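You operate a simulated robot arm through the tools that you are given. There is no shell and no other tool.

Carry out the task below with a simulated robot arm. There is one attempt and no reset: what you move stays moved.

Task
Lock the green base, load the red barrel, put the cover on and seal it.
Fine: white slider to LOCK; the yellow seal goes on the square pad on the cover; the other barrel, the red seal, the coil and the orange base with its cover stay. Set down upright: what you pick out.

Only the result counts: the job must be done as asked and must still hold three seconds after the hand-in. Knocking over, shifting, dropping, spilling or breaking anything else fails it. Lids that push on must go on centred and level and be pressed home; caps that screw on are set level and turned clockwise until they are tight.

Robot
A 6-joint arm with a two-finger parallel gripper, fixed in place. Base frame: the origin is on the floor under the middle of its stand, x ahead of it, y to its left, z up. Units: mm, degrees, N and s.
With the tool pointing down near the work surface it reaches from about 140 to 840 mm from the base axis. Its first joint turns from -166.0 to 166.0 degrees. Payload 3.91 kg.
The tool frame sits at the grasp point between the pads (the TCP): z along the fingers, y along the line on which they close. The tips reach 30 mm beyond it. Largest opening 110 mm; finger width 20, thickness 10; the body of the gripper, 48 by 112 mm, starts 55 mm behind the TCP.
Orientation is that of the tool frame in the base frame, as [roll, pitch, yaw] about the fixed x, y, z axes, in that order (R = Rz(yaw) Ry(pitch) Rx(roll)). With the fingers straight down and closing along the base's y, the tool's x points along the base's -x, its y along +y and its z along -z.

Tools
- The arm moves only by the tool play_rows. Its argument "moves" is a list of rows, each a list of 3 entries, a list of its own where there are three numbers: the shift along the base's x, y, z in mm, then the turn, a rotation vector about the base's x, y, z in degrees, then the finger opening in mm, from 0 to 110. In form: [[[dx, dy, dz], [ax, ay, az], gripper], ...]. A call has 1 to 20 rows; each row is the pose to reach, as a shift and turn from the pose commanded when the call began. Each row takes 0.2 s and may step no farther than 50 mm and 8.6 degrees from the row before; otherwise, or with a gripper value out of range, the whole call is refused. A pose out of reach is approached as far as the arm can. The call stops where the force on the tool passes 90 N (or 10 N more than at its start, if that is more) or the arm is blocked; 0.2 s more then pass. Each finger travels about 108 mm/s and halts on what it meets, pressing with about 31 N; the grip force reading is that of the motor and also rises with nothing between the fingers. The clock runs only during rows and for 0.2 s after the last one: add rows that repeat a pose to give the fingers time. It gives the time, the measured TCP pose, the force on the tool (base axes), the opening and the grip force at its end, in the units of the frame above (readings bear some noise), with the torque about the TCP (base axes, N m) and any sound that the robot's microphone picked up, and new pictures: "pictures" is both (left out), scene, wrist or none.
- Cameras (640 x 400 px; columns grow to the right, rows downward): "scene" is fixed at [401.1, 650.7, 1343.1]; the picture's right is [-0.91, 0.41, 0.00], its down [0.33, 0.74, -0.58] and it looks along [-0.24, -0.53, -0.81] (base axes); focal length 214 px, centre (320, 200). "wrist" rides on the gripper at [77, 7, -115] in the tool frame; the picture's right is [-0.09, 1.00, 0.00], its down [-0.80, -0.07, -0.59] and it looks along [-0.59, -0.05, 0.80] (tool axes); focal length 270 px, centre (320, 200). There is no depth. A picture from a camera that has moved, and an enlarged one, comes with that camera's place and axes in the base frame and with its lens.
- move_column(by): slides the trunk up (or, below 0, down) by that many mm; the arm rides with it, the base frame stays. It gives what a move gives, with no picture.
- zoom(camera, box): a new picture of the part [left, top, right, bottom] of that camera's present view, enlarged. The clock stands still meanwhile.
- job_done(): hands the job in; it is judged then, once.

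Nothing tells you positions but the pictures and the camera data. Unless the task says otherwise, let go and move clear before handing in.

The tools are called after "Emit:" by a JSON object that holds its "name" and its "arguments". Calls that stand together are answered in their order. play_rows: Moves the arm, as the interface text tells. Its arguments: {"type":"object","properties":{"moves":{"type":"array","items":{"type":"array"}},"pictures":{"type":"string","enum":["both","scene","wrist","none"]}},"required":["moves"]} The other tools are called the same way: move_column (by) moves the trunk up or down; zoom (camera, box) takes an enlarged picture of a part of a camera's view; job_done () hands the job in.

At the start:

```text
time_s: 0.0
eef_pos: [213.3, 382.4, 1099.4]
orientation: [-180.0, 0.0, 180.0]
ft_force: [0.5, -0.2, 0.5]
ft_torque: [-0.01, -0.02, 0.02]
width: 109.9
finger_force: 0.0
trunk travel left (down, up): [-350.0, 190.0]
```

scene: 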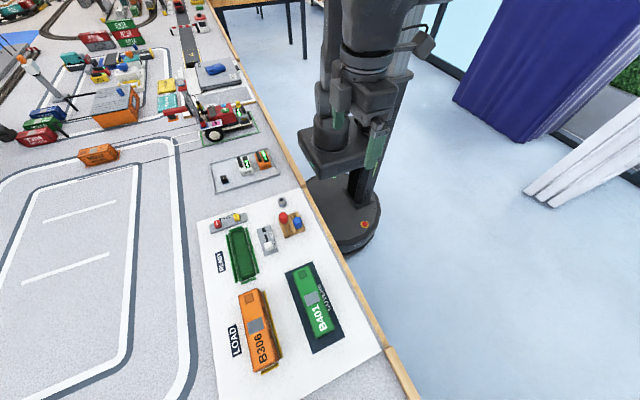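
wrist: 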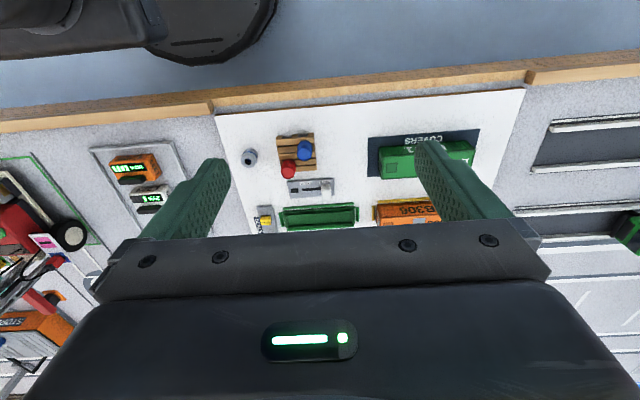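

I see a table with a white mat holding a green base, an orange base with its cover, a green cover (B401), a slider fixture, a barrel rack with red and blue barrels, and a seal tray. I'll enlarge the pictures before moving anything.

Emit:
{"name": "zoom", "arguments": {"camera": "scene", "box": [200, 180, 320, 255]}}

Emit:
{"name": "zoom", "arguments": {"camera": "scene", "box": [200, 240, 360, 380]}}

Emit:
{"name": "zoom", "arguments": {"camera": "wrist", "box": [220, 100, 500, 240]}}

```text
5.33 times, centred on (260, 218) of scene
camera zoom: at [401.1, 650.7, 1343.1], right [-0.91, 0.41, 0.0], down [0.33, 0.74, -0.58], along [-0.24, -0.53, -0.81], focal length 1144 px, centre (640, 107)
```

zoom: 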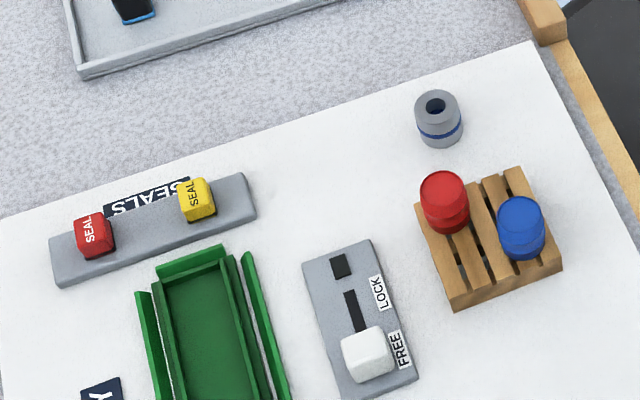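

```text
2.86 times, centred on (280, 310) of scene
camera zoom: at [401.1, 650.7, 1343.1], right [-0.91, 0.41, 0.0], down [0.33, 0.74, -0.58], along [-0.24, -0.53, -0.81], focal length 613 px, centre (434, -114)
```

zoom: 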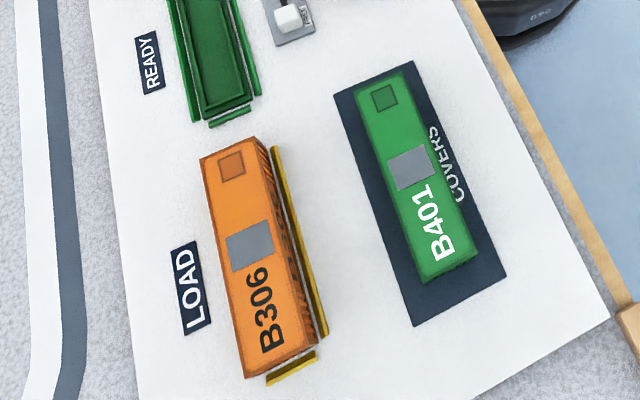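

```text
2.29 times, centred on (360, 170) of wrist
camera zoom: at [136.1, 388.8, 1212.9], right [0.09, 1.0, 0.0], down [0.8, -0.07, 0.59], along [0.59, -0.05, -0.8], focal length 618 px, centre (229, 269)
```

zoom: 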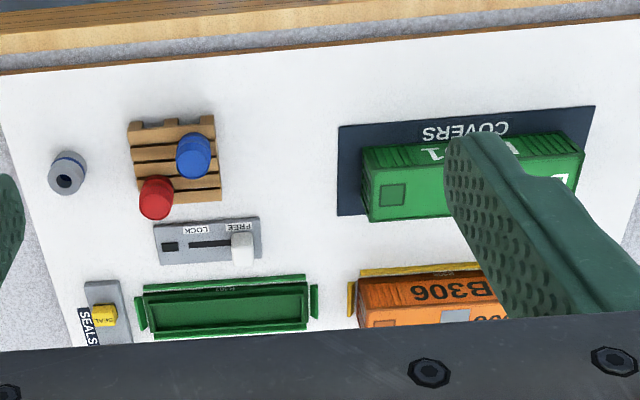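

The work surface is near z ≈ 768. From the two views I put the yellow seal near (491, 244), the red barrel near (365, 310), the green base near (506, 340) and the green cover near (374, 557). I'll move the wrist camera above the area for sharper measurements.

Emit:
{"name": "play_rows", "arguments": {"moves": [[[40, -10, -20], [0, 0, 0], 110], [[80, -20, -40], [0, 0, 0], 110], [[120, -30, -60], [0, 0, 0], 110], [[160, -40, -80], [0, 0, 0], 110], [[200, -52, -100], [0, 0, 0], 110], [[200, -52, -100], [0, 0, 0], 110]]}}

```text
time_s: 1.4
eef_pos: [415.7, 333.1, 997.9]
orientation: [180.0, 0.1, 179.9]
ft_force: [0.5, -0.7, 0.3]
ft_torque: [-0.02, 0.05, 0.04]
width: 109.7
finger_force: 0.0
trunk travel left (down, up): [-350.0, 190.0]
camera wrist: at [338.0, 339.3, 1111.9], right [0.09, 1.0, 0.0], down [0.8, -0.07, 0.59], along [0.59, -0.05, -0.8], focal length 270 px, centre (320, 200)
```

scene: 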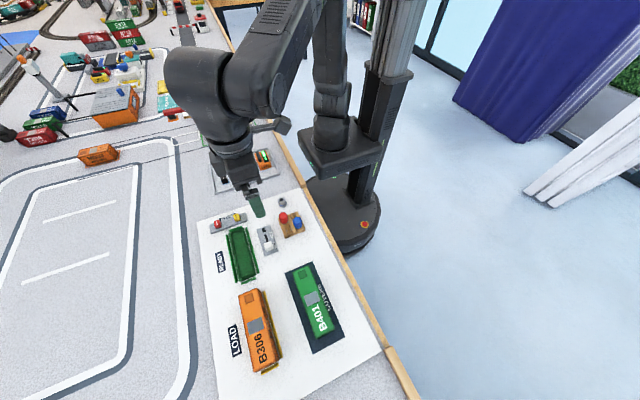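
wrist: 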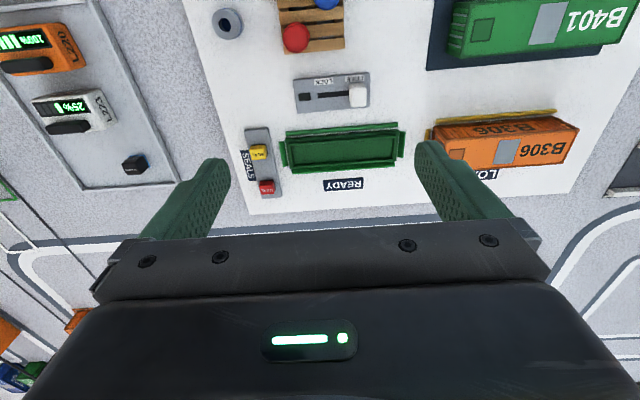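

Emit:
{"name": "zoom", "arguments": {"camera": "wrist", "box": [200, 0, 440, 150]}}

Emit:
{"name": "zoom", "arguments": {"camera": "wrist", "box": [230, 100, 430, 225]}}

Emit:
{"name": "zoom", "arguments": {"camera": "wrist", "box": [400, 0, 640, 180]}}

```text
2.67 times, centred on (320, 75) of wrist
camera zoom: at [338.0, 339.3, 1111.9], right [0.09, 1.0, 0.0], down [0.8, -0.07, 0.59], along [0.59, -0.05, -0.8], focal length 721 px, centre (320, 533)
```

zoom: 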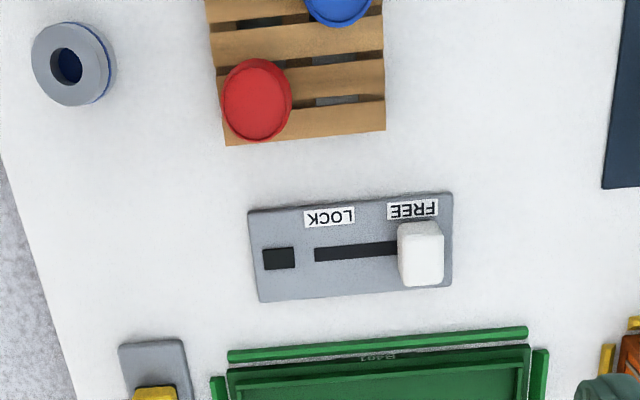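

```text
3.20 times, centred on (330, 162) of wrist
camera zoom: at [338.0, 339.3, 1111.9], right [0.09, 1.0, 0.0], down [0.8, -0.07, 0.59], along [0.59, -0.05, -0.8], focal length 865 px, centre (288, 320)
```

zoom: 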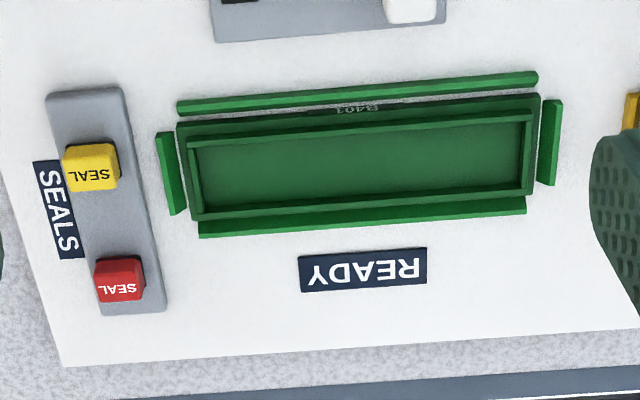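

```text
2.22 times, centred on (520, 90) of wrist
camera zoom: at [338.0, 339.3, 1111.9], right [0.09, 1.0, 0.0], down [0.8, -0.07, 0.59], along [0.59, -0.05, -0.8], focal length 601 px, centre (-124, 444)
```

zoom: 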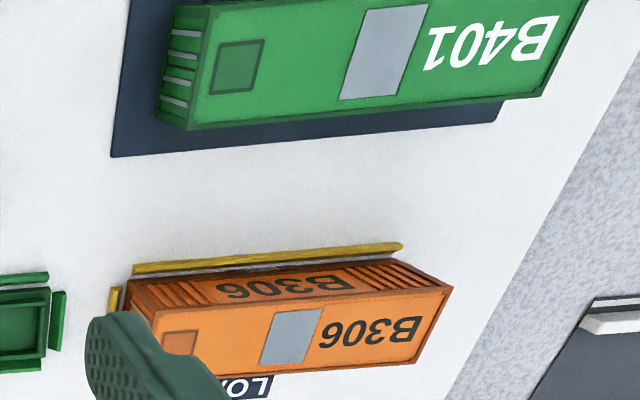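

The layout is clear: a slider with FREE and LOCK labels, a green tray inside four guide rails, and seals with the yellow one nearer the robot. Next I'll check how noisy the pose reading is while holding still.

Emit:
{"name": "play_rows", "arguments": {"moves": [[[0, 0, 0], [0, 0, 0], 110]], "pictures": "none"}}

Emit:
{"name": "play_rows", "arguments": {"moves": [[[0, 0, 0], [0, 0, 0], 110]], "pictures": "none"}}

Emit:
{"name": "play_rows", "arguments": {"moves": [[[0, 0, 0], [0, 0, 0], 110]], "pictures": "wrist"}}

```text
time_s: 1.8
eef_pos: [415.5, 332.2, 998.9]
orientation: [180.0, 0.0, 180.0]
ft_force: [-0.4, 0.4, 0.6]
ft_torque: [-0.06, 0.0, 0.02]
width: 110.2
finger_force: 0.1
trunk travel left (down, up): [-350.0, 190.0]
```

```text
time_s: 2.2
eef_pos: [415.1, 332.7, 997.9]
orientation: [180.0, 0.1, 179.9]
ft_force: [-0.4, -0.1, 0.9]
ft_torque: [0.02, 0.03, -0.01]
width: 109.9
finger_force: 0.0
trunk travel left (down, up): [-350.0, 190.0]
```

```text
time_s: 2.6
eef_pos: [415.2, 333.4, 999.2]
orientation: [180.0, -0.1, -180.0]
ft_force: [-0.4, 0.5, -1.3]
ft_torque: [-0.02, 0.0, -0.01]
width: 109.8
finger_force: 0.0
trunk travel left (down, up): [-350.0, 190.0]
camera wrist: at [337.4, 339.4, 1112.2], right [0.09, 1.0, 0.0], down [0.8, -0.07, 0.59], along [0.59, -0.05, -0.8], focal length 270 px, centre (320, 200)
```

wrist: 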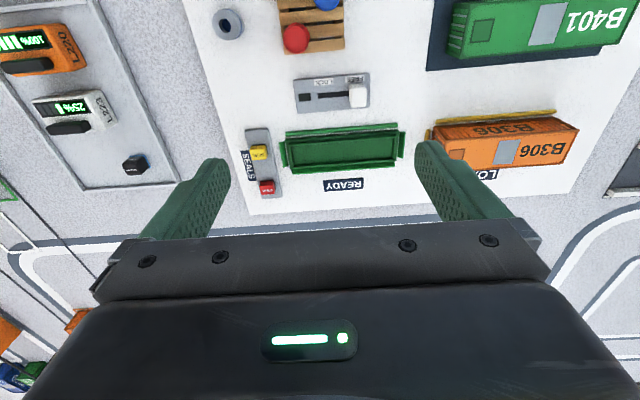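

The pose reading varies by about 0.6 mm. I'll move over the green cover for a closer view.

Emit:
{"name": "play_rows", "arguments": {"moves": [[[-6, 44, -14], [0, 0, 0], 110], [[-12, 88, -28], [0, 0, 0], 110], [[-18, 132, -42], [0, 0, 0], 110], [[-24, 176, -56], [0, 0, 0], 110], [[-29, 220, -70], [0, 0, 0], 110], [[-29, 220, -70], [0, 0, 0], 110], [[-29, 220, -70], [0, 0, 0], 110]], "pictures": "both"}}

Emit:
{"name": "zoom", "arguments": {"camera": "wrist", "box": [160, 0, 480, 200]}}

Emit:
{"name": "zoom", "arguments": {"camera": "scene", "box": [270, 250, 350, 350]}}

```text
time_s: 4.2
eef_pos: [385.6, 551.4, 931.8]
orientation: [-179.9, 0.0, 179.9]
ft_force: [-1.0, -0.4, 0.7]
ft_torque: [0.01, -0.01, 0.03]
width: 109.9
finger_force: 0.1
trunk travel left (down, up): [-350.0, 190.0]
camera wrist: at [306.7, 558.5, 1044.6], right [0.09, 1.0, 0.0], down [0.8, -0.07, 0.59], along [0.59, -0.05, -0.8], focal length 270 px, centre (320, 200)
```

scene: 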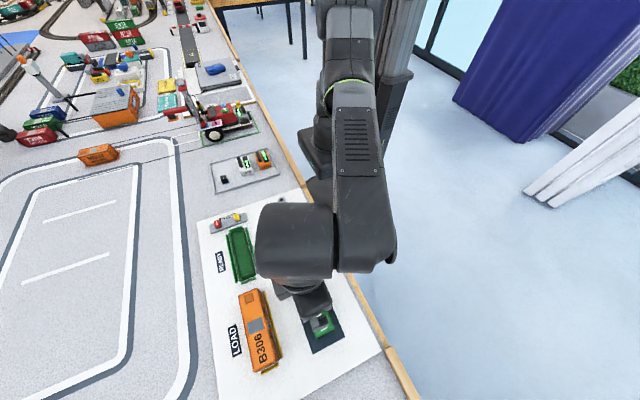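
wrist: 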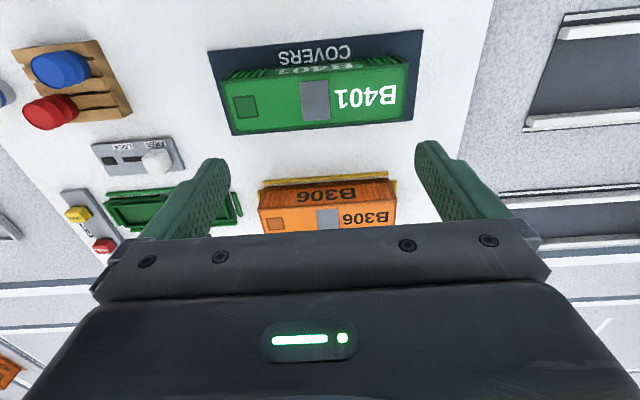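

```text
2.00 times, centred on (320, 100) of wrist
camera zoom: at [306.7, 558.5, 1044.6], right [0.09, 1.0, 0.0], down [0.8, -0.07, 0.59], along [0.59, -0.05, -0.8], focal length 541 px, centre (320, 400)
```

zoom: 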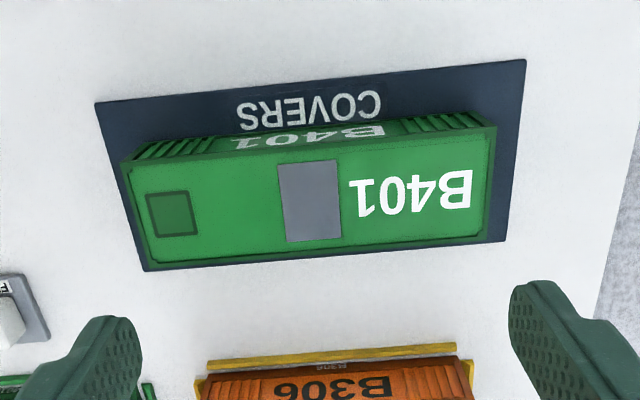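

```text
4.00 times, centred on (310, 300) of scene
camera zoom: at [401.1, 650.7, 1343.1], right [-0.91, 0.41, 0.0], down [0.33, 0.74, -0.58], along [-0.24, -0.53, -0.81], focal length 858 px, centre (360, -200)
```

zoom: 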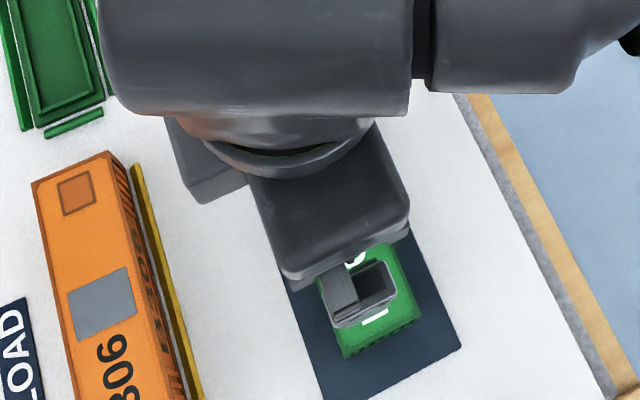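

The cover measures about 150 × 46 × 44 mm, is centred near (375, 548) and lies along y. Its B401 side faces the robot, the same way as the base's mark. Next I'll look at the base up close.

Emit:
{"name": "play_rows", "arguments": {"moves": [[[25, -42, 0], [0, 0, 0], 110], [[50, -84, 0], [0, 0, 0], 110], [[75, -126, 0], [0, 0, 0], 110], [[100, -168, 0], [0, 0, 0], 110], [[126, -210, 0], [0, 0, 0], 110], [[126, -210, 0], [0, 0, 0], 110], [[126, -210, 0], [0, 0, 0], 110]], "pictures": "wrist"}}

Emit:
{"name": "zoom", "arguments": {"camera": "wrist", "box": [160, 0, 480, 200]}}

Emit:
{"name": "zoom", "arguments": {"camera": "wrist", "box": [220, 60, 340, 135]}}

Emit:
{"name": "zoom", "arguments": {"camera": "wrist", "box": [320, 60, 440, 135]}}

```text
time_s: 5.8
eef_pos: [510.9, 338.5, 927.4]
orientation: [179.9, 0.0, 180.0]
ft_force: [-0.1, -0.4, -0.1]
ft_torque: [0.02, -0.02, 0.01]
width: 109.8
finger_force: 0.0
trunk travel left (down, up): [-350.0, 190.0]
camera wrist: at [433.8, 346.2, 1040.7], right [0.09, 1.0, 0.0], down [0.8, -0.07, 0.59], along [0.59, -0.05, -0.8], focal length 270 px, centre (320, 200)
```

wrist: 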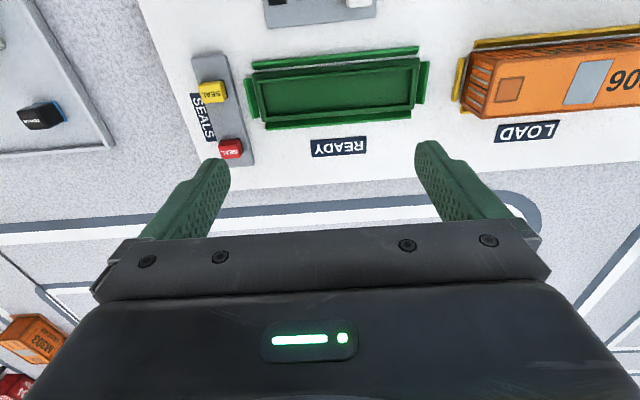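

```text
2.00 times, centred on (320, 100) of wrist
camera zoom: at [433.8, 346.2, 1040.7], right [0.09, 1.0, 0.0], down [0.8, -0.07, 0.59], along [0.59, -0.05, -0.8], focal length 541 px, centre (320, 400)
```

zoom: 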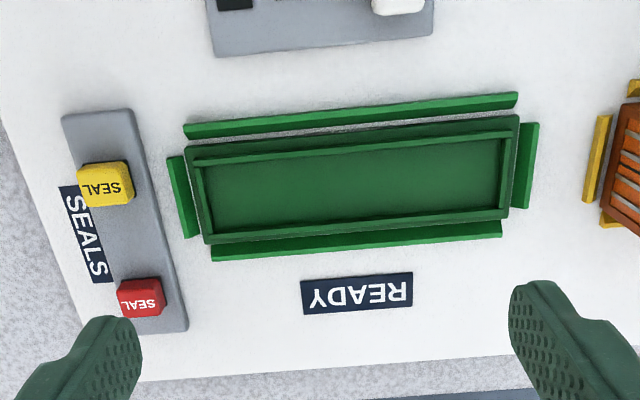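

```text
5.33 times, centred on (280, 98) of wrist
camera zoom: at [433.8, 346.2, 1040.7], right [0.09, 1.0, 0.0], down [0.8, -0.07, 0.59], along [0.59, -0.05, -0.8], focal length 1442 px, centre (533, 747)
```

zoom: 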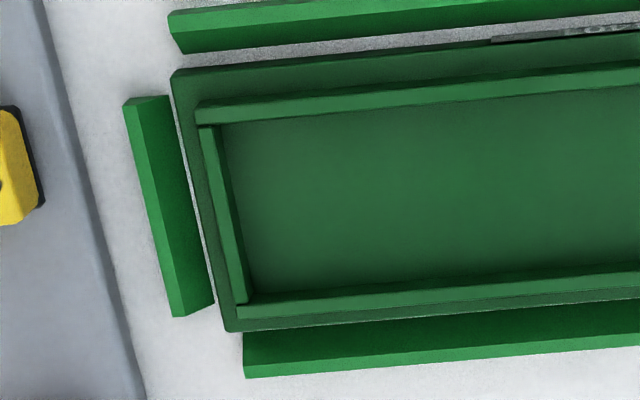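

```text
5.33 times, centred on (380, 98) of wrist
camera zoom: at [433.8, 346.2, 1040.7], right [0.09, 1.0, 0.0], down [0.8, -0.07, 0.59], along [0.59, -0.05, -0.8], focal length 1442 px, centre (0, 747)
```

zoom: 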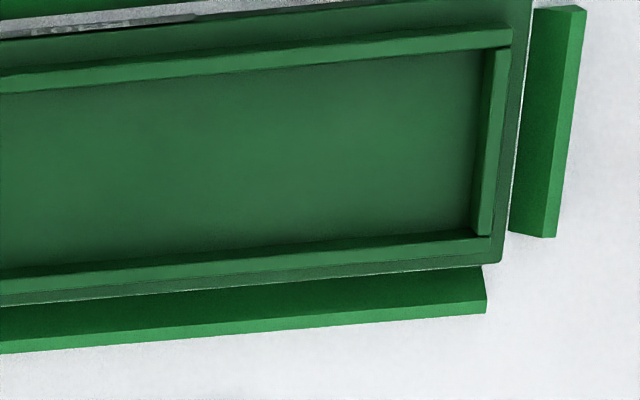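

The base plate is about 150 × 45 mm with a raised rim, centred near (504, 355). It sits loose between the rails, so it should be locked first. I'll move over the slider and barrels for a close look.

Emit:
{"name": "play_rows", "arguments": {"moves": [[[-45, 0, -20], [0, 0, 0], 110], [[-90, 0, -40], [0, 0, 0], 110], [[-90, 0, -40], [0, 0, 0], 110], [[-90, 0, -40], [0, 0, 0], 110]], "pictures": "wrist"}}

Emit:
{"name": "zoom", "arguments": {"camera": "wrist", "box": [240, 0, 440, 125]}}

Emit:
{"name": "zoom", "arguments": {"camera": "wrist", "box": [280, 70, 400, 145]}}

Emit:
{"name": "zoom", "arguments": {"camera": "scene", "box": [250, 190, 310, 260]}}

```text
time_s: 6.8
eef_pos: [421.9, 340.2, 888.7]
orientation: [-180.0, 0.0, -180.0]
ft_force: [0.1, -0.1, -0.5]
ft_torque: [0.01, -0.01, 0.01]
width: 109.8
finger_force: 0.0
trunk travel left (down, up): [-350.0, 190.0]
camera wrist: at [343.9, 346.2, 1001.8], right [0.09, 1.0, 0.0], down [0.8, -0.07, 0.59], along [0.59, -0.05, -0.8], focal length 270 px, centre (320, 200)
```

wrist: 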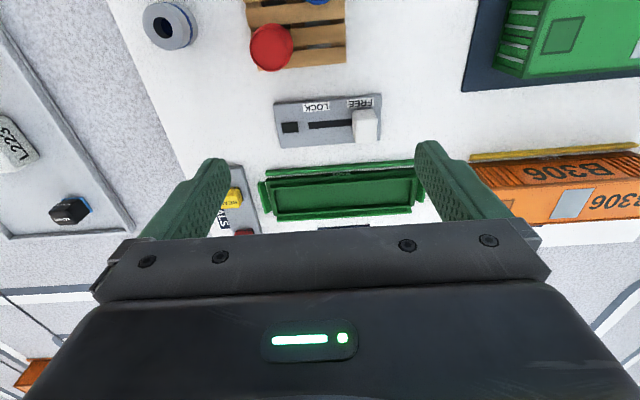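

```text
3.20 times, centred on (340, 62) of wrist
camera zoom: at [343.9, 346.2, 1001.8], right [0.09, 1.0, 0.0], down [0.8, -0.07, 0.59], along [0.59, -0.05, -0.8], focal length 865 px, centre (256, 640)
```

zoom: 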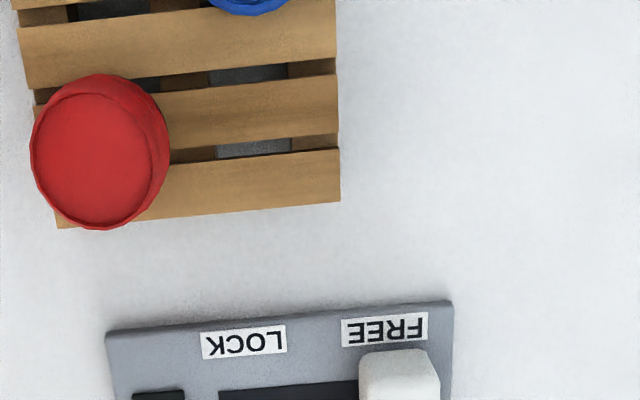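

```text
5.33 times, centred on (340, 108) of wrist
camera zoom: at [343.9, 346.2, 1001.8], right [0.09, 1.0, 0.0], down [0.8, -0.07, 0.59], along [0.59, -0.05, -0.8], focal length 1442 px, centre (213, 693)
```

zoom: 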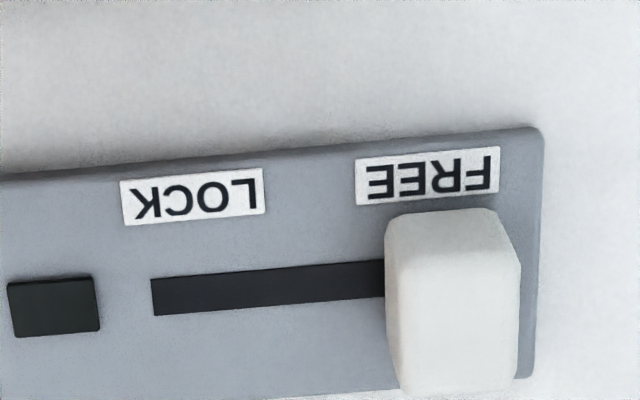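

```text
5.71 times, centred on (280, 225) of scene
camera zoom: at [401.1, 650.7, 1343.1], right [-0.91, 0.41, 0.0], down [0.33, 0.74, -0.58], along [-0.24, -0.53, -0.81], focal length 1226 px, centre (549, 57)
```

zoom: 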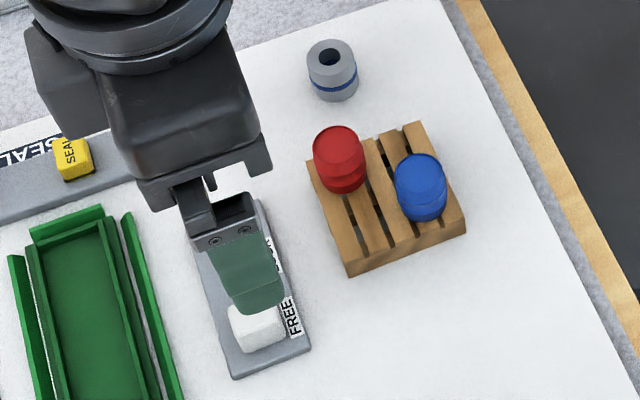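

The knob is near (429, 375), the LOCK position near y ≈ 337, and the red barrel near (364.6, 313). I'll put partly closed fingers above the knob and check the alignment in the wrist view.

Emit:
{"name": "play_rows", "arguments": {"moves": [[[4, 18, 0], [0, 0, 0], 80], [[8, 35, 0], [0, 0, 0], 50], [[8, 35, -25], [0, 0, 0], 40], [[8, 35, -47], [0, 0, 0], 40], [[8, 35, -47], [0, 0, 0], 40], [[8, 35, -47], [0, 0, 0], 40]], "pictures": "both"}}

Emit:
{"name": "zoom", "arguments": {"camera": "wrist", "box": [220, 80, 420, 205]}}

Emit:
{"name": "zoom", "arguments": {"camera": "scene", "box": [230, 200, 310, 270]}}

```text
time_s: 8.2
eef_pos: [429.9, 375.7, 842.6]
orientation: [180.0, 0.0, -179.9]
ft_force: [0.4, -0.2, 0.4]
ft_torque: [0.0, -0.01, 0.06]
width: 39.8
finger_force: 0.0
trunk travel left (down, up): [-350.0, 190.0]
camera wrist: at [351.8, 382.8, 956.6], right [0.09, 1.0, 0.0], down [0.8, -0.07, 0.59], along [0.59, -0.05, -0.8], focal length 270 px, centre (320, 200)
```

scene: 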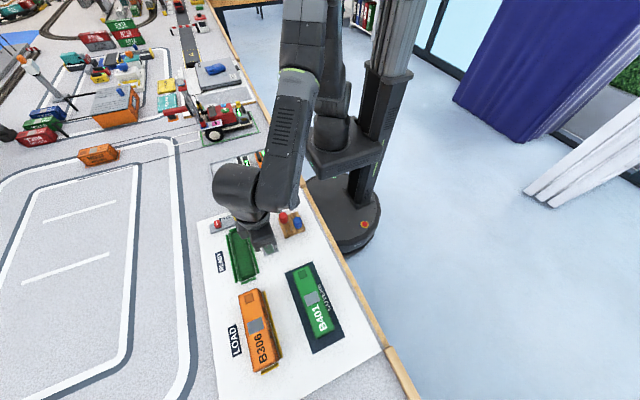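
wrist: 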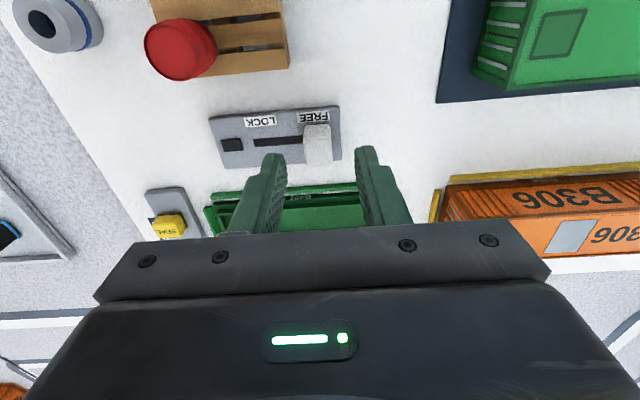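

```text
3.20 times, centred on (320, 142) of wrist
camera zoom: at [351.8, 382.8, 956.6], right [0.09, 1.0, 0.0], down [0.8, -0.07, 0.59], along [0.59, -0.05, -0.8], focal length 865 px, centre (320, 384)
```

zoom: 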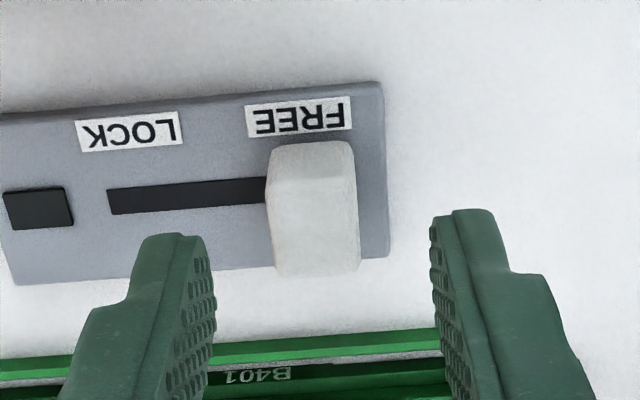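

```text
5.71 times, centred on (270, 235) of scene
camera zoom: at [401.1, 650.7, 1343.1], right [-0.91, 0.41, 0.0], down [0.33, 0.74, -0.58], along [-0.24, -0.53, -0.81], focal length 1226 px, centre (606, 0)
```

zoom: 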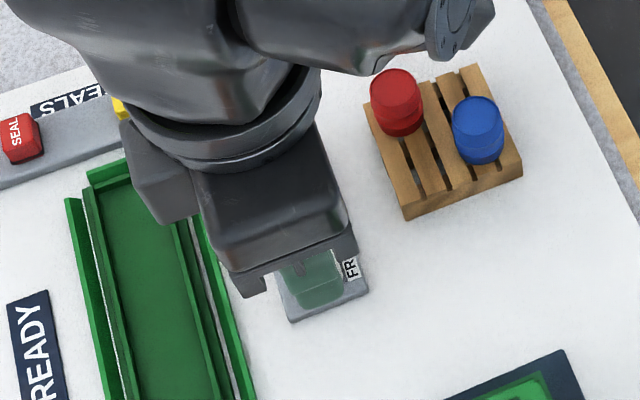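

The fingers straddle the knob to within about 1 mm. I'll lower around it, staying clear of the plate.

Emit:
{"name": "play_rows", "arguments": {"moves": [[[-1, -1, -8], [0, 0, 0], 36], [[-1, -1, -16], [0, 0, 0], 36], [[-1, -1, -23], [0, 0, 0], 36], [[-1, -1, -30], [0, 0, 0], 36], [[-1, -1, -30], [0, 0, 0], 36]], "pictures": "wrist"}}

Emit:
{"name": "zoom", "arguments": {"camera": "wrist", "box": [220, 80, 420, 205]}}

Emit:
{"name": "zoom", "arguments": {"camera": "scene", "box": [230, 200, 310, 270]}}

```text
time_s: 9.4
eef_pos: [428.0, 373.7, 811.5]
orientation: [-180.0, 0.0, 180.0]
ft_force: [-0.8, 0.2, 0.5]
ft_torque: [-0.02, 0.0, 0.0]
width: 36.1
finger_force: 0.1
trunk travel left (down, up): [-350.0, 190.0]
camera wrist: at [350.6, 380.9, 926.1], right [0.09, 1.0, 0.0], down [0.8, -0.07, 0.59], along [0.59, -0.05, -0.8], focal length 270 px, centre (320, 200)
```

wrist: 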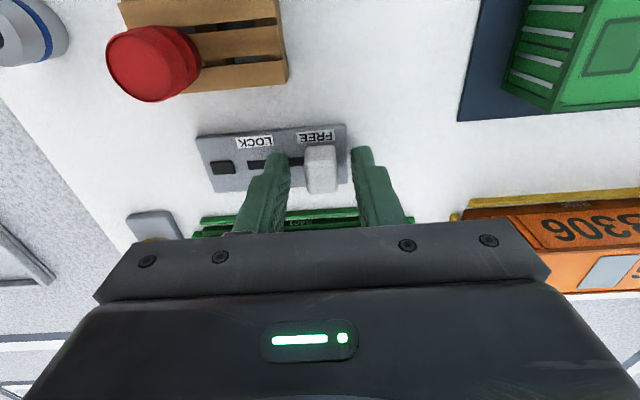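

```text
3.20 times, centred on (320, 142) of wrist
camera zoom: at [350.6, 380.9, 926.1], right [0.09, 1.0, 0.0], down [0.8, -0.07, 0.59], along [0.59, -0.05, -0.8], focal length 865 px, centre (320, 384)
```

zoom: 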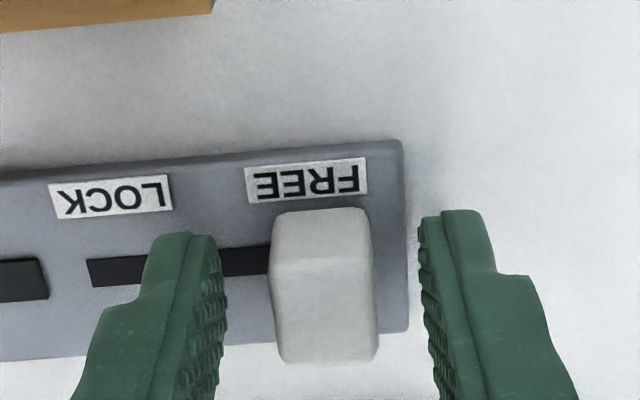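

```text
5.71 times, centred on (270, 235) of scene
camera zoom: at [401.1, 650.7, 1343.1], right [-0.91, 0.41, 0.0], down [0.33, 0.74, -0.58], along [-0.24, -0.53, -0.81], focal length 1226 px, centre (606, 0)
```

zoom: 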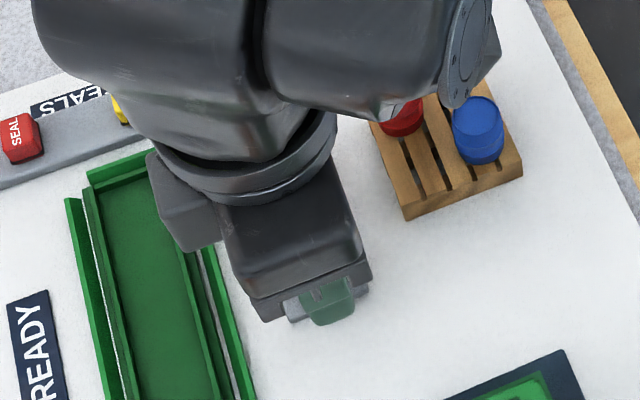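

The fingers straddle the knob cleanly with no contact. I'll narrow the opening and push the knob toward LOCK (−y).

Emit:
{"name": "play_rows", "arguments": {"moves": [[[0, 0, 0], [0, 0, 0], 24], [[0, 0, 0], [0, 0, 0], 24], [[0, -6, 0], [0, 0, 0], 24], [[0, -12, 0], [0, 0, 0], 24], [[0, -18, 0], [0, 0, 0], 24], [[0, -24, 0], [0, 0, 0], 24], [[0, -30, 0], [0, 0, 0], 24], [[0, -34, 0], [0, 0, 0], 24]], "pictures": "wrist"}}

Emit:
{"name": "zoom", "arguments": {"camera": "wrist", "box": [220, 80, 420, 205]}}

```text
time_s: 11.2
eef_pos: [428.2, 340.1, 811.9]
orientation: [180.0, 0.0, -180.0]
ft_force: [-0.1, -0.7, 0.0]
ft_torque: [0.0, -0.05, 0.02]
width: 24.3
finger_force: 0.1
trunk travel left (down, up): [-350.0, 190.0]
camera wrist: at [349.9, 346.7, 925.7], right [0.09, 1.0, 0.0], down [0.8, -0.07, 0.59], along [0.59, -0.05, -0.8], focal length 270 px, centre (320, 200)
```

wrist: 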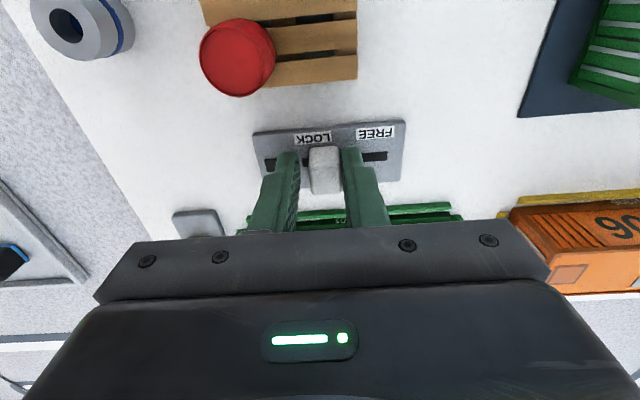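

```text
3.20 times, centred on (320, 142) of wrist
camera zoom: at [349.9, 346.7, 925.7], right [0.09, 1.0, 0.0], down [0.8, -0.07, 0.59], along [0.59, -0.05, -0.8], focal length 865 px, centre (320, 384)
```

zoom: 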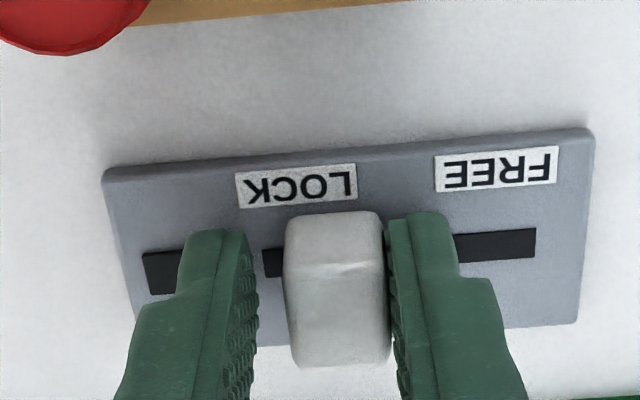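

The knob follows the push with almost no force. About 6 mm remain to the LOCK end, so I'll continue in small steps.

Emit:
{"name": "play_rows", "arguments": {"moves": [[[0, -2, 0], [0, 0, 0], 24], [[0, -4, 0], [0, 0, 0], 24], [[0, -6, 0], [0, 0, 0], 24]], "pictures": "wrist"}}

Emit:
{"name": "zoom", "arguments": {"camera": "wrist", "box": [220, 80, 420, 205]}}

```text
time_s: 12.0
eef_pos: [427.5, 335.5, 811.1]
orientation: [179.9, 0.1, 179.9]
ft_force: [-0.3, 0.6, 0.5]
ft_torque: [0.03, 0.01, 0.02]
width: 24.0
finger_force: 0.1
trunk travel left (down, up): [-350.0, 190.0]
camera wrist: at [350.1, 340.7, 925.4], right [0.09, 1.0, 0.0], down [0.8, -0.07, 0.59], along [0.59, -0.05, -0.8], focal length 270 px, centre (320, 200)
```

wrist: 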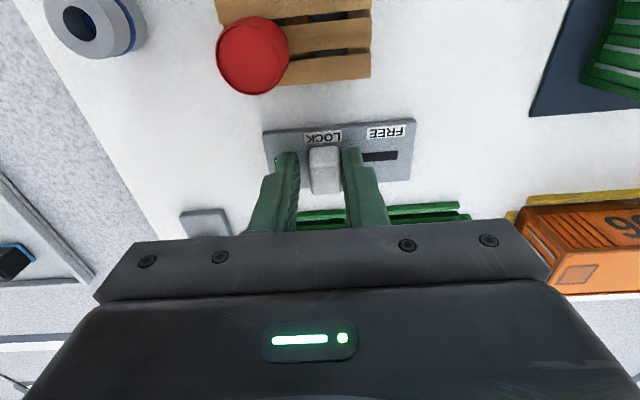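

```text
3.20 times, centred on (320, 142) of wrist
camera zoom: at [350.1, 340.7, 925.4], right [0.09, 1.0, 0.0], down [0.8, -0.07, 0.59], along [0.59, -0.05, -0.8], focal length 865 px, centre (320, 384)
```

zoom: 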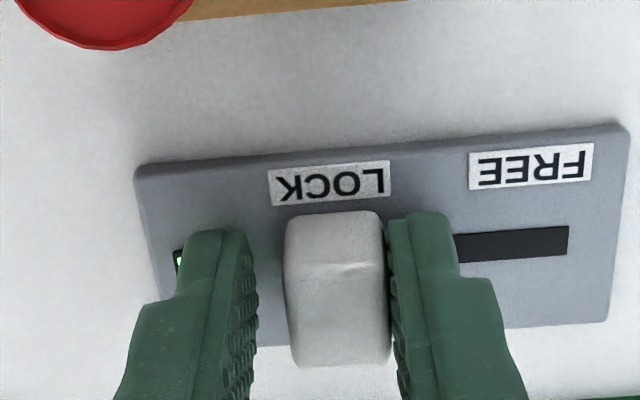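

The indicator square has turned green, so LOCK is reached. I'll nudge a little further to seat the knob against its stop.

Emit:
{"name": "play_rows", "arguments": {"moves": [[[0, -0.7, 0], [0, 0, 0], 24], [[0, -1.5, 0], [0, 0, 0], 24]], "pictures": "none"}}

```text
time_s: 12.6
eef_pos: [427.5, 333.2, 811.8]
orientation: [179.9, -0.1, -179.9]
ft_force: [-0.7, -0.6, -0.2]
ft_torque: [-0.01, 0.03, 0.0]
width: 24.0
finger_force: 0.5
trunk travel left (down, up): [-350.0, 190.0]
```

Emit:
{"name": "play_rows", "arguments": {"moves": [[[0, -0.7, 0], [0, 0, 0], 24], [[0, -1.5, 0], [0, 0, 0], 24]], "pictures": "wrist"}}

Emit:
{"name": "zoom", "arguments": {"camera": "wrist", "box": [220, 80, 420, 205]}}

```text
time_s: 13.2
eef_pos: [427.8, 330.3, 811.4]
orientation: [-180.0, 0.0, -180.0]
ft_force: [-0.3, 2.6, -0.2]
ft_torque: [-0.01, 0.0, -0.02]
width: 24.4
finger_force: 0.6
trunk travel left (down, up): [-350.0, 190.0]
camera wrist: at [350.4, 338.3, 925.6], right [0.09, 1.0, 0.0], down [0.8, -0.07, 0.59], along [0.59, -0.05, -0.8], focal length 270 px, centre (320, 200)
```

wrist: 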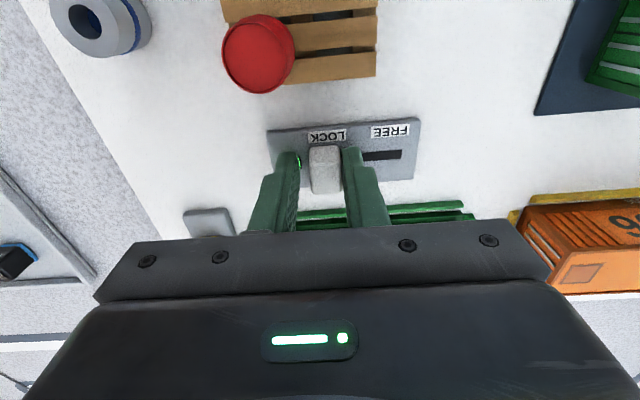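

```text
3.20 times, centred on (320, 142) of wrist
camera zoom: at [350.4, 338.3, 925.6], right [0.09, 1.0, 0.0], down [0.8, -0.07, 0.59], along [0.59, -0.05, -0.8], focal length 865 px, centre (320, 384)
```

zoom: 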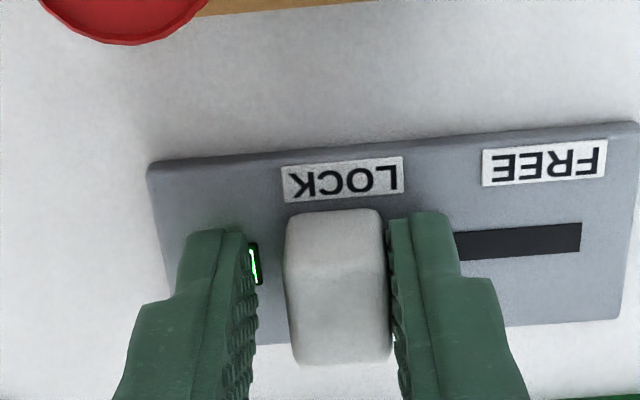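

The knob is against its stop, with a slight 2.6 N reaction and the green light on. I'll back off, lift and move above the red barrel.

Emit:
{"name": "play_rows", "arguments": {"moves": [[[0, 2, 0], [0, 0, 0], 24], [[0, 2, 0], [0, 0, 0], 30], [[0, 2, 25], [0, 0, 0], 34], [[0, 2, 60], [0, 0, 0], 44], [[-32, -9, 60], [0, 0, 0], 44], [[-63, -19, 60], [0, 0, 0], 44], [[-63, -19, 60], [0, 0, 0], 44], [[-63, -19, 60], [0, 0, 0], 44]], "pictures": "both"}}

Emit:
{"name": "zoom", "arguments": {"camera": "wrist", "box": [220, 60, 420, 185]}}

Emit:
{"name": "zoom", "arguments": {"camera": "scene", "box": [220, 190, 310, 260]}}

```text
time_s: 15.0
eef_pos: [364.1, 313.4, 871.4]
orientation: [179.9, -0.1, 179.9]
ft_force: [0.5, 0.0, 0.2]
ft_torque: [0.0, -0.01, 0.04]
width: 43.9
finger_force: 0.1
trunk travel left (down, up): [-350.0, 190.0]
camera wrist: at [286.9, 319.6, 986.3], right [0.09, 1.0, 0.0], down [0.8, -0.07, 0.59], along [0.59, -0.05, -0.8], focal length 270 px, centre (320, 200)
```

scene: 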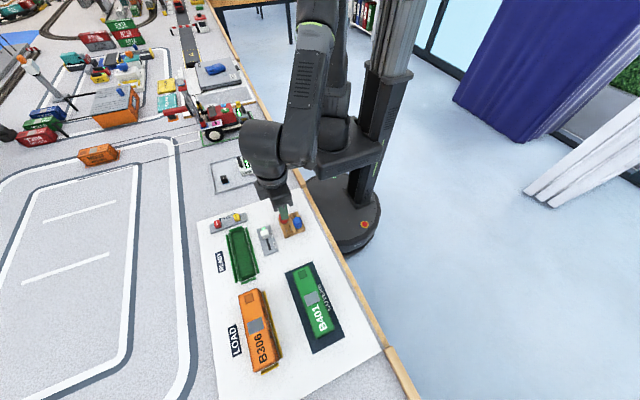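
wrist: 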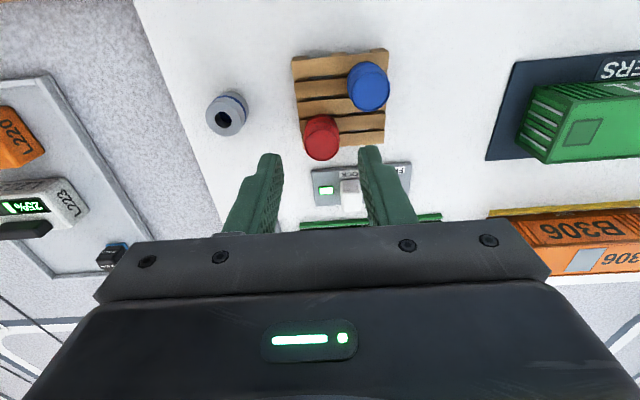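

```text
3.20 times, centred on (320, 122) of wrist
camera zoom: at [286.9, 319.6, 986.3], right [0.09, 1.0, 0.0], down [0.8, -0.07, 0.59], along [0.59, -0.05, -0.8], focal length 865 px, centre (320, 448)
```

zoom: 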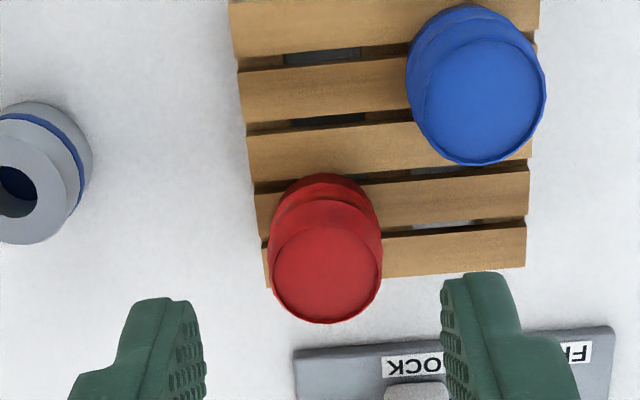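

```text
5.71 times, centred on (265, 225) of scene
camera zoom: at [401.1, 650.7, 1343.1], right [-0.91, 0.41, 0.0], down [0.33, 0.74, -0.58], along [-0.24, -0.53, -0.81], focal length 1226 px, centre (634, 57)
```

zoom: 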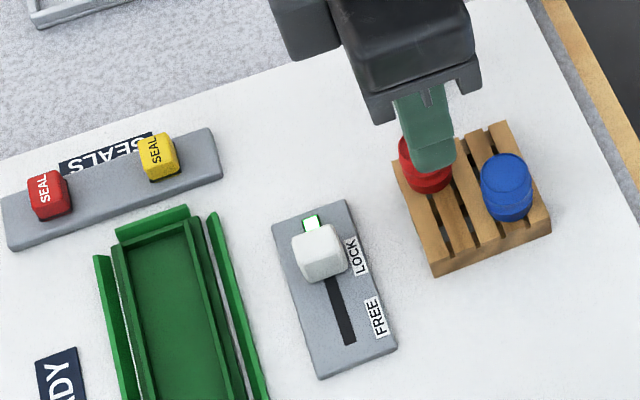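

The slider sits at LOCK with the indicator green. The red barrel is centred at about (365, 314) with its top at z ≈ 816, and the fingers will clear the blue barrel. I'll go down and grip it.

Emit:
{"name": "play_rows", "arguments": {"moves": [[[0.8, 0.6, -12], [0, 0, 0], 40], [[0.8, 0.6, -24], [0, 0, 0], 38], [[0.8, 0.6, -36], [0, 0, 0], 38], [[0.8, 0.6, -44], [0, 0, 0], 38], [[0.8, 0.6, -44], [0, 0, 0], 38]], "pictures": "wrist"}}

Emit:
{"name": "zoom", "arguments": {"camera": "wrist", "box": [220, 60, 420, 185]}}

Emit:
{"name": "zoom", "arguments": {"camera": "scene", "box": [250, 190, 320, 250]}}

```text
time_s: 16.2
eef_pos: [366.1, 312.8, 826.7]
orientation: [-180.0, 0.0, -180.0]
ft_force: [0.2, -0.5, -0.1]
ft_torque: [0.02, -0.01, 0.02]
width: 38.2
finger_force: 0.0
trunk travel left (down, up): [-350.0, 190.0]
camera wrist: at [288.0, 319.4, 941.5], right [0.09, 1.0, 0.0], down [0.8, -0.07, 0.59], along [0.59, -0.05, -0.8], focal length 270 px, centre (320, 200)
```

wrist: 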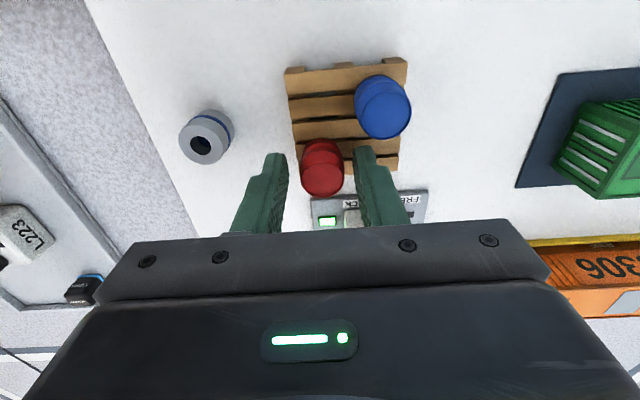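

```text
3.20 times, centred on (320, 122) of wrist
camera zoom: at [288.0, 319.4, 941.5], right [0.09, 1.0, 0.0], down [0.8, -0.07, 0.59], along [0.59, -0.05, -0.8], focal length 865 px, centre (320, 448)
```

zoom: 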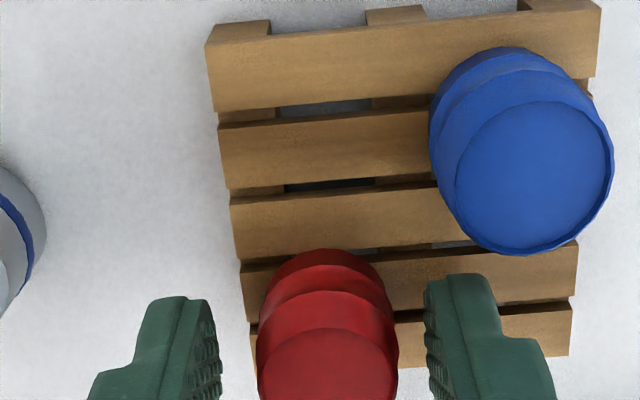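

```text
6.67 times, centred on (285, 220) of scene
camera zoom: at [401.1, 650.7, 1343.1], right [-0.91, 0.41, 0.0], down [0.33, 0.74, -0.58], along [-0.24, -0.53, -0.81], focal length 1430 px, centre (553, 67)
```

zoom: 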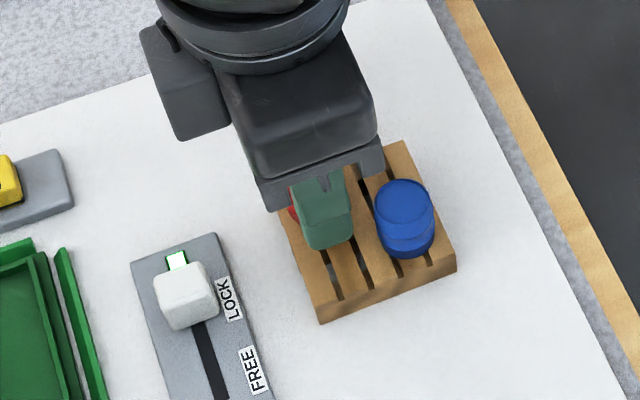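

The barrel sits centred between the fingers, so I'll close on it.

Emit:
{"name": "play_rows", "arguments": {"moves": [[[0, 0, 0], [0, 0, 0], 30], [[0, 0, 0], [0, 0, 0], 24], [[0, 0, 0], [0, 0, 0], 15], [[0, 0, 0], [0, 0, 0], 15], [[0, 0, 0], [0, 0, 0], 15]], "pictures": "none"}}

```text
time_s: 17.4
eef_pos: [365.2, 313.1, 829.0]
orientation: [179.9, 0.0, 179.9]
ft_force: [0.6, 0.1, 0.4]
ft_torque: [0.0, 0.0, 0.02]
width: 22.1
finger_force: 30.4
trunk travel left (down, up): [-350.0, 190.0]
```

Grip confirmed at 22.1 mm and about 30 N. I'll lift straight up.

Emit:
{"name": "play_rows", "arguments": {"moves": [[[0, 0, 5], [0, 0, 0], 15], [[0, 0, 15], [0, 0, 0], 15], [[0, 0, 30], [0, 0, 0], 15], [[0, 0, 50], [0, 0, 0], 15], [[0, 0, 70], [0, 0, 0], 15], [[0, 0, 70], [0, 0, 0], 15]], "pictures": "both"}}

Emit:
{"name": "zoom", "arguments": {"camera": "scene", "box": [250, 180, 320, 250]}}

Emit:
{"name": "zoom", "arguments": {"camera": "wrist", "box": [220, 80, 420, 205]}}

```text
time_s: 18.8
eef_pos: [365.5, 312.5, 897.3]
orientation: [-179.9, -0.1, 180.0]
ft_force: [0.0, -0.2, 0.1]
ft_torque: [0.03, -0.02, 0.03]
width: 22.5
finger_force: 31.0
trunk travel left (down, up): [-350.0, 190.0]
camera wrist: at [288.9, 319.7, 1011.9], right [0.09, 1.0, 0.0], down [0.8, -0.07, 0.59], along [0.59, -0.05, -0.8], focal length 270 px, centre (320, 200)
```

scene: 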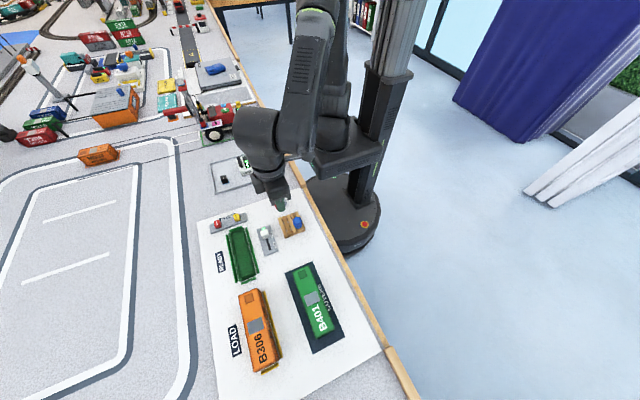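
wrist: 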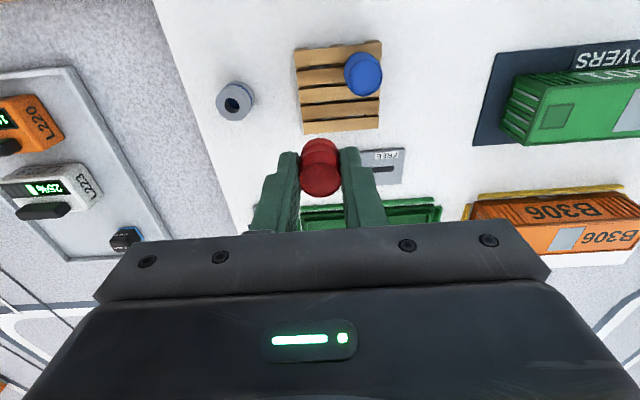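

```text
5.71 times, centred on (285, 215) of scene
camera zoom: at [401.1, 650.7, 1343.1], right [-0.91, 0.41, 0.0], down [0.33, 0.74, -0.58], along [-0.24, -0.53, -0.81], focal length 1226 px, centre (520, 114)
```

zoom: 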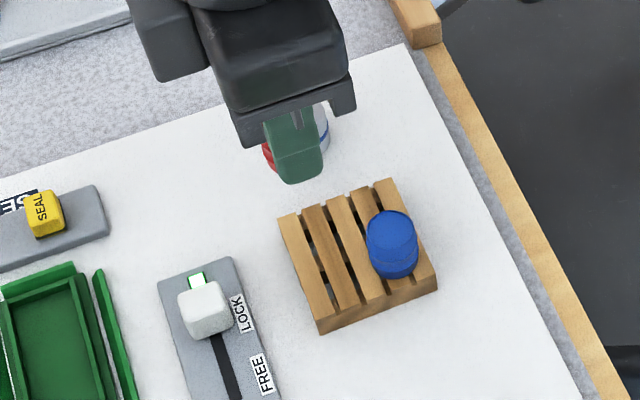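

```text
3.20 times, centred on (320, 142) of wrist
camera zoom: at [288.9, 319.7, 1011.9], right [0.09, 1.0, 0.0], down [0.8, -0.07, 0.59], along [0.59, -0.05, -0.8], focal length 865 px, centre (320, 384)
```

zoom: 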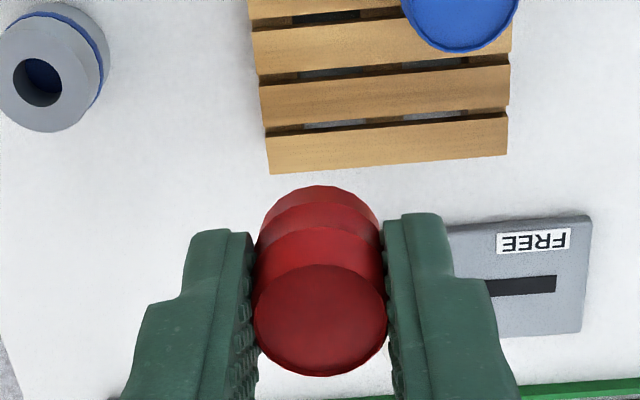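

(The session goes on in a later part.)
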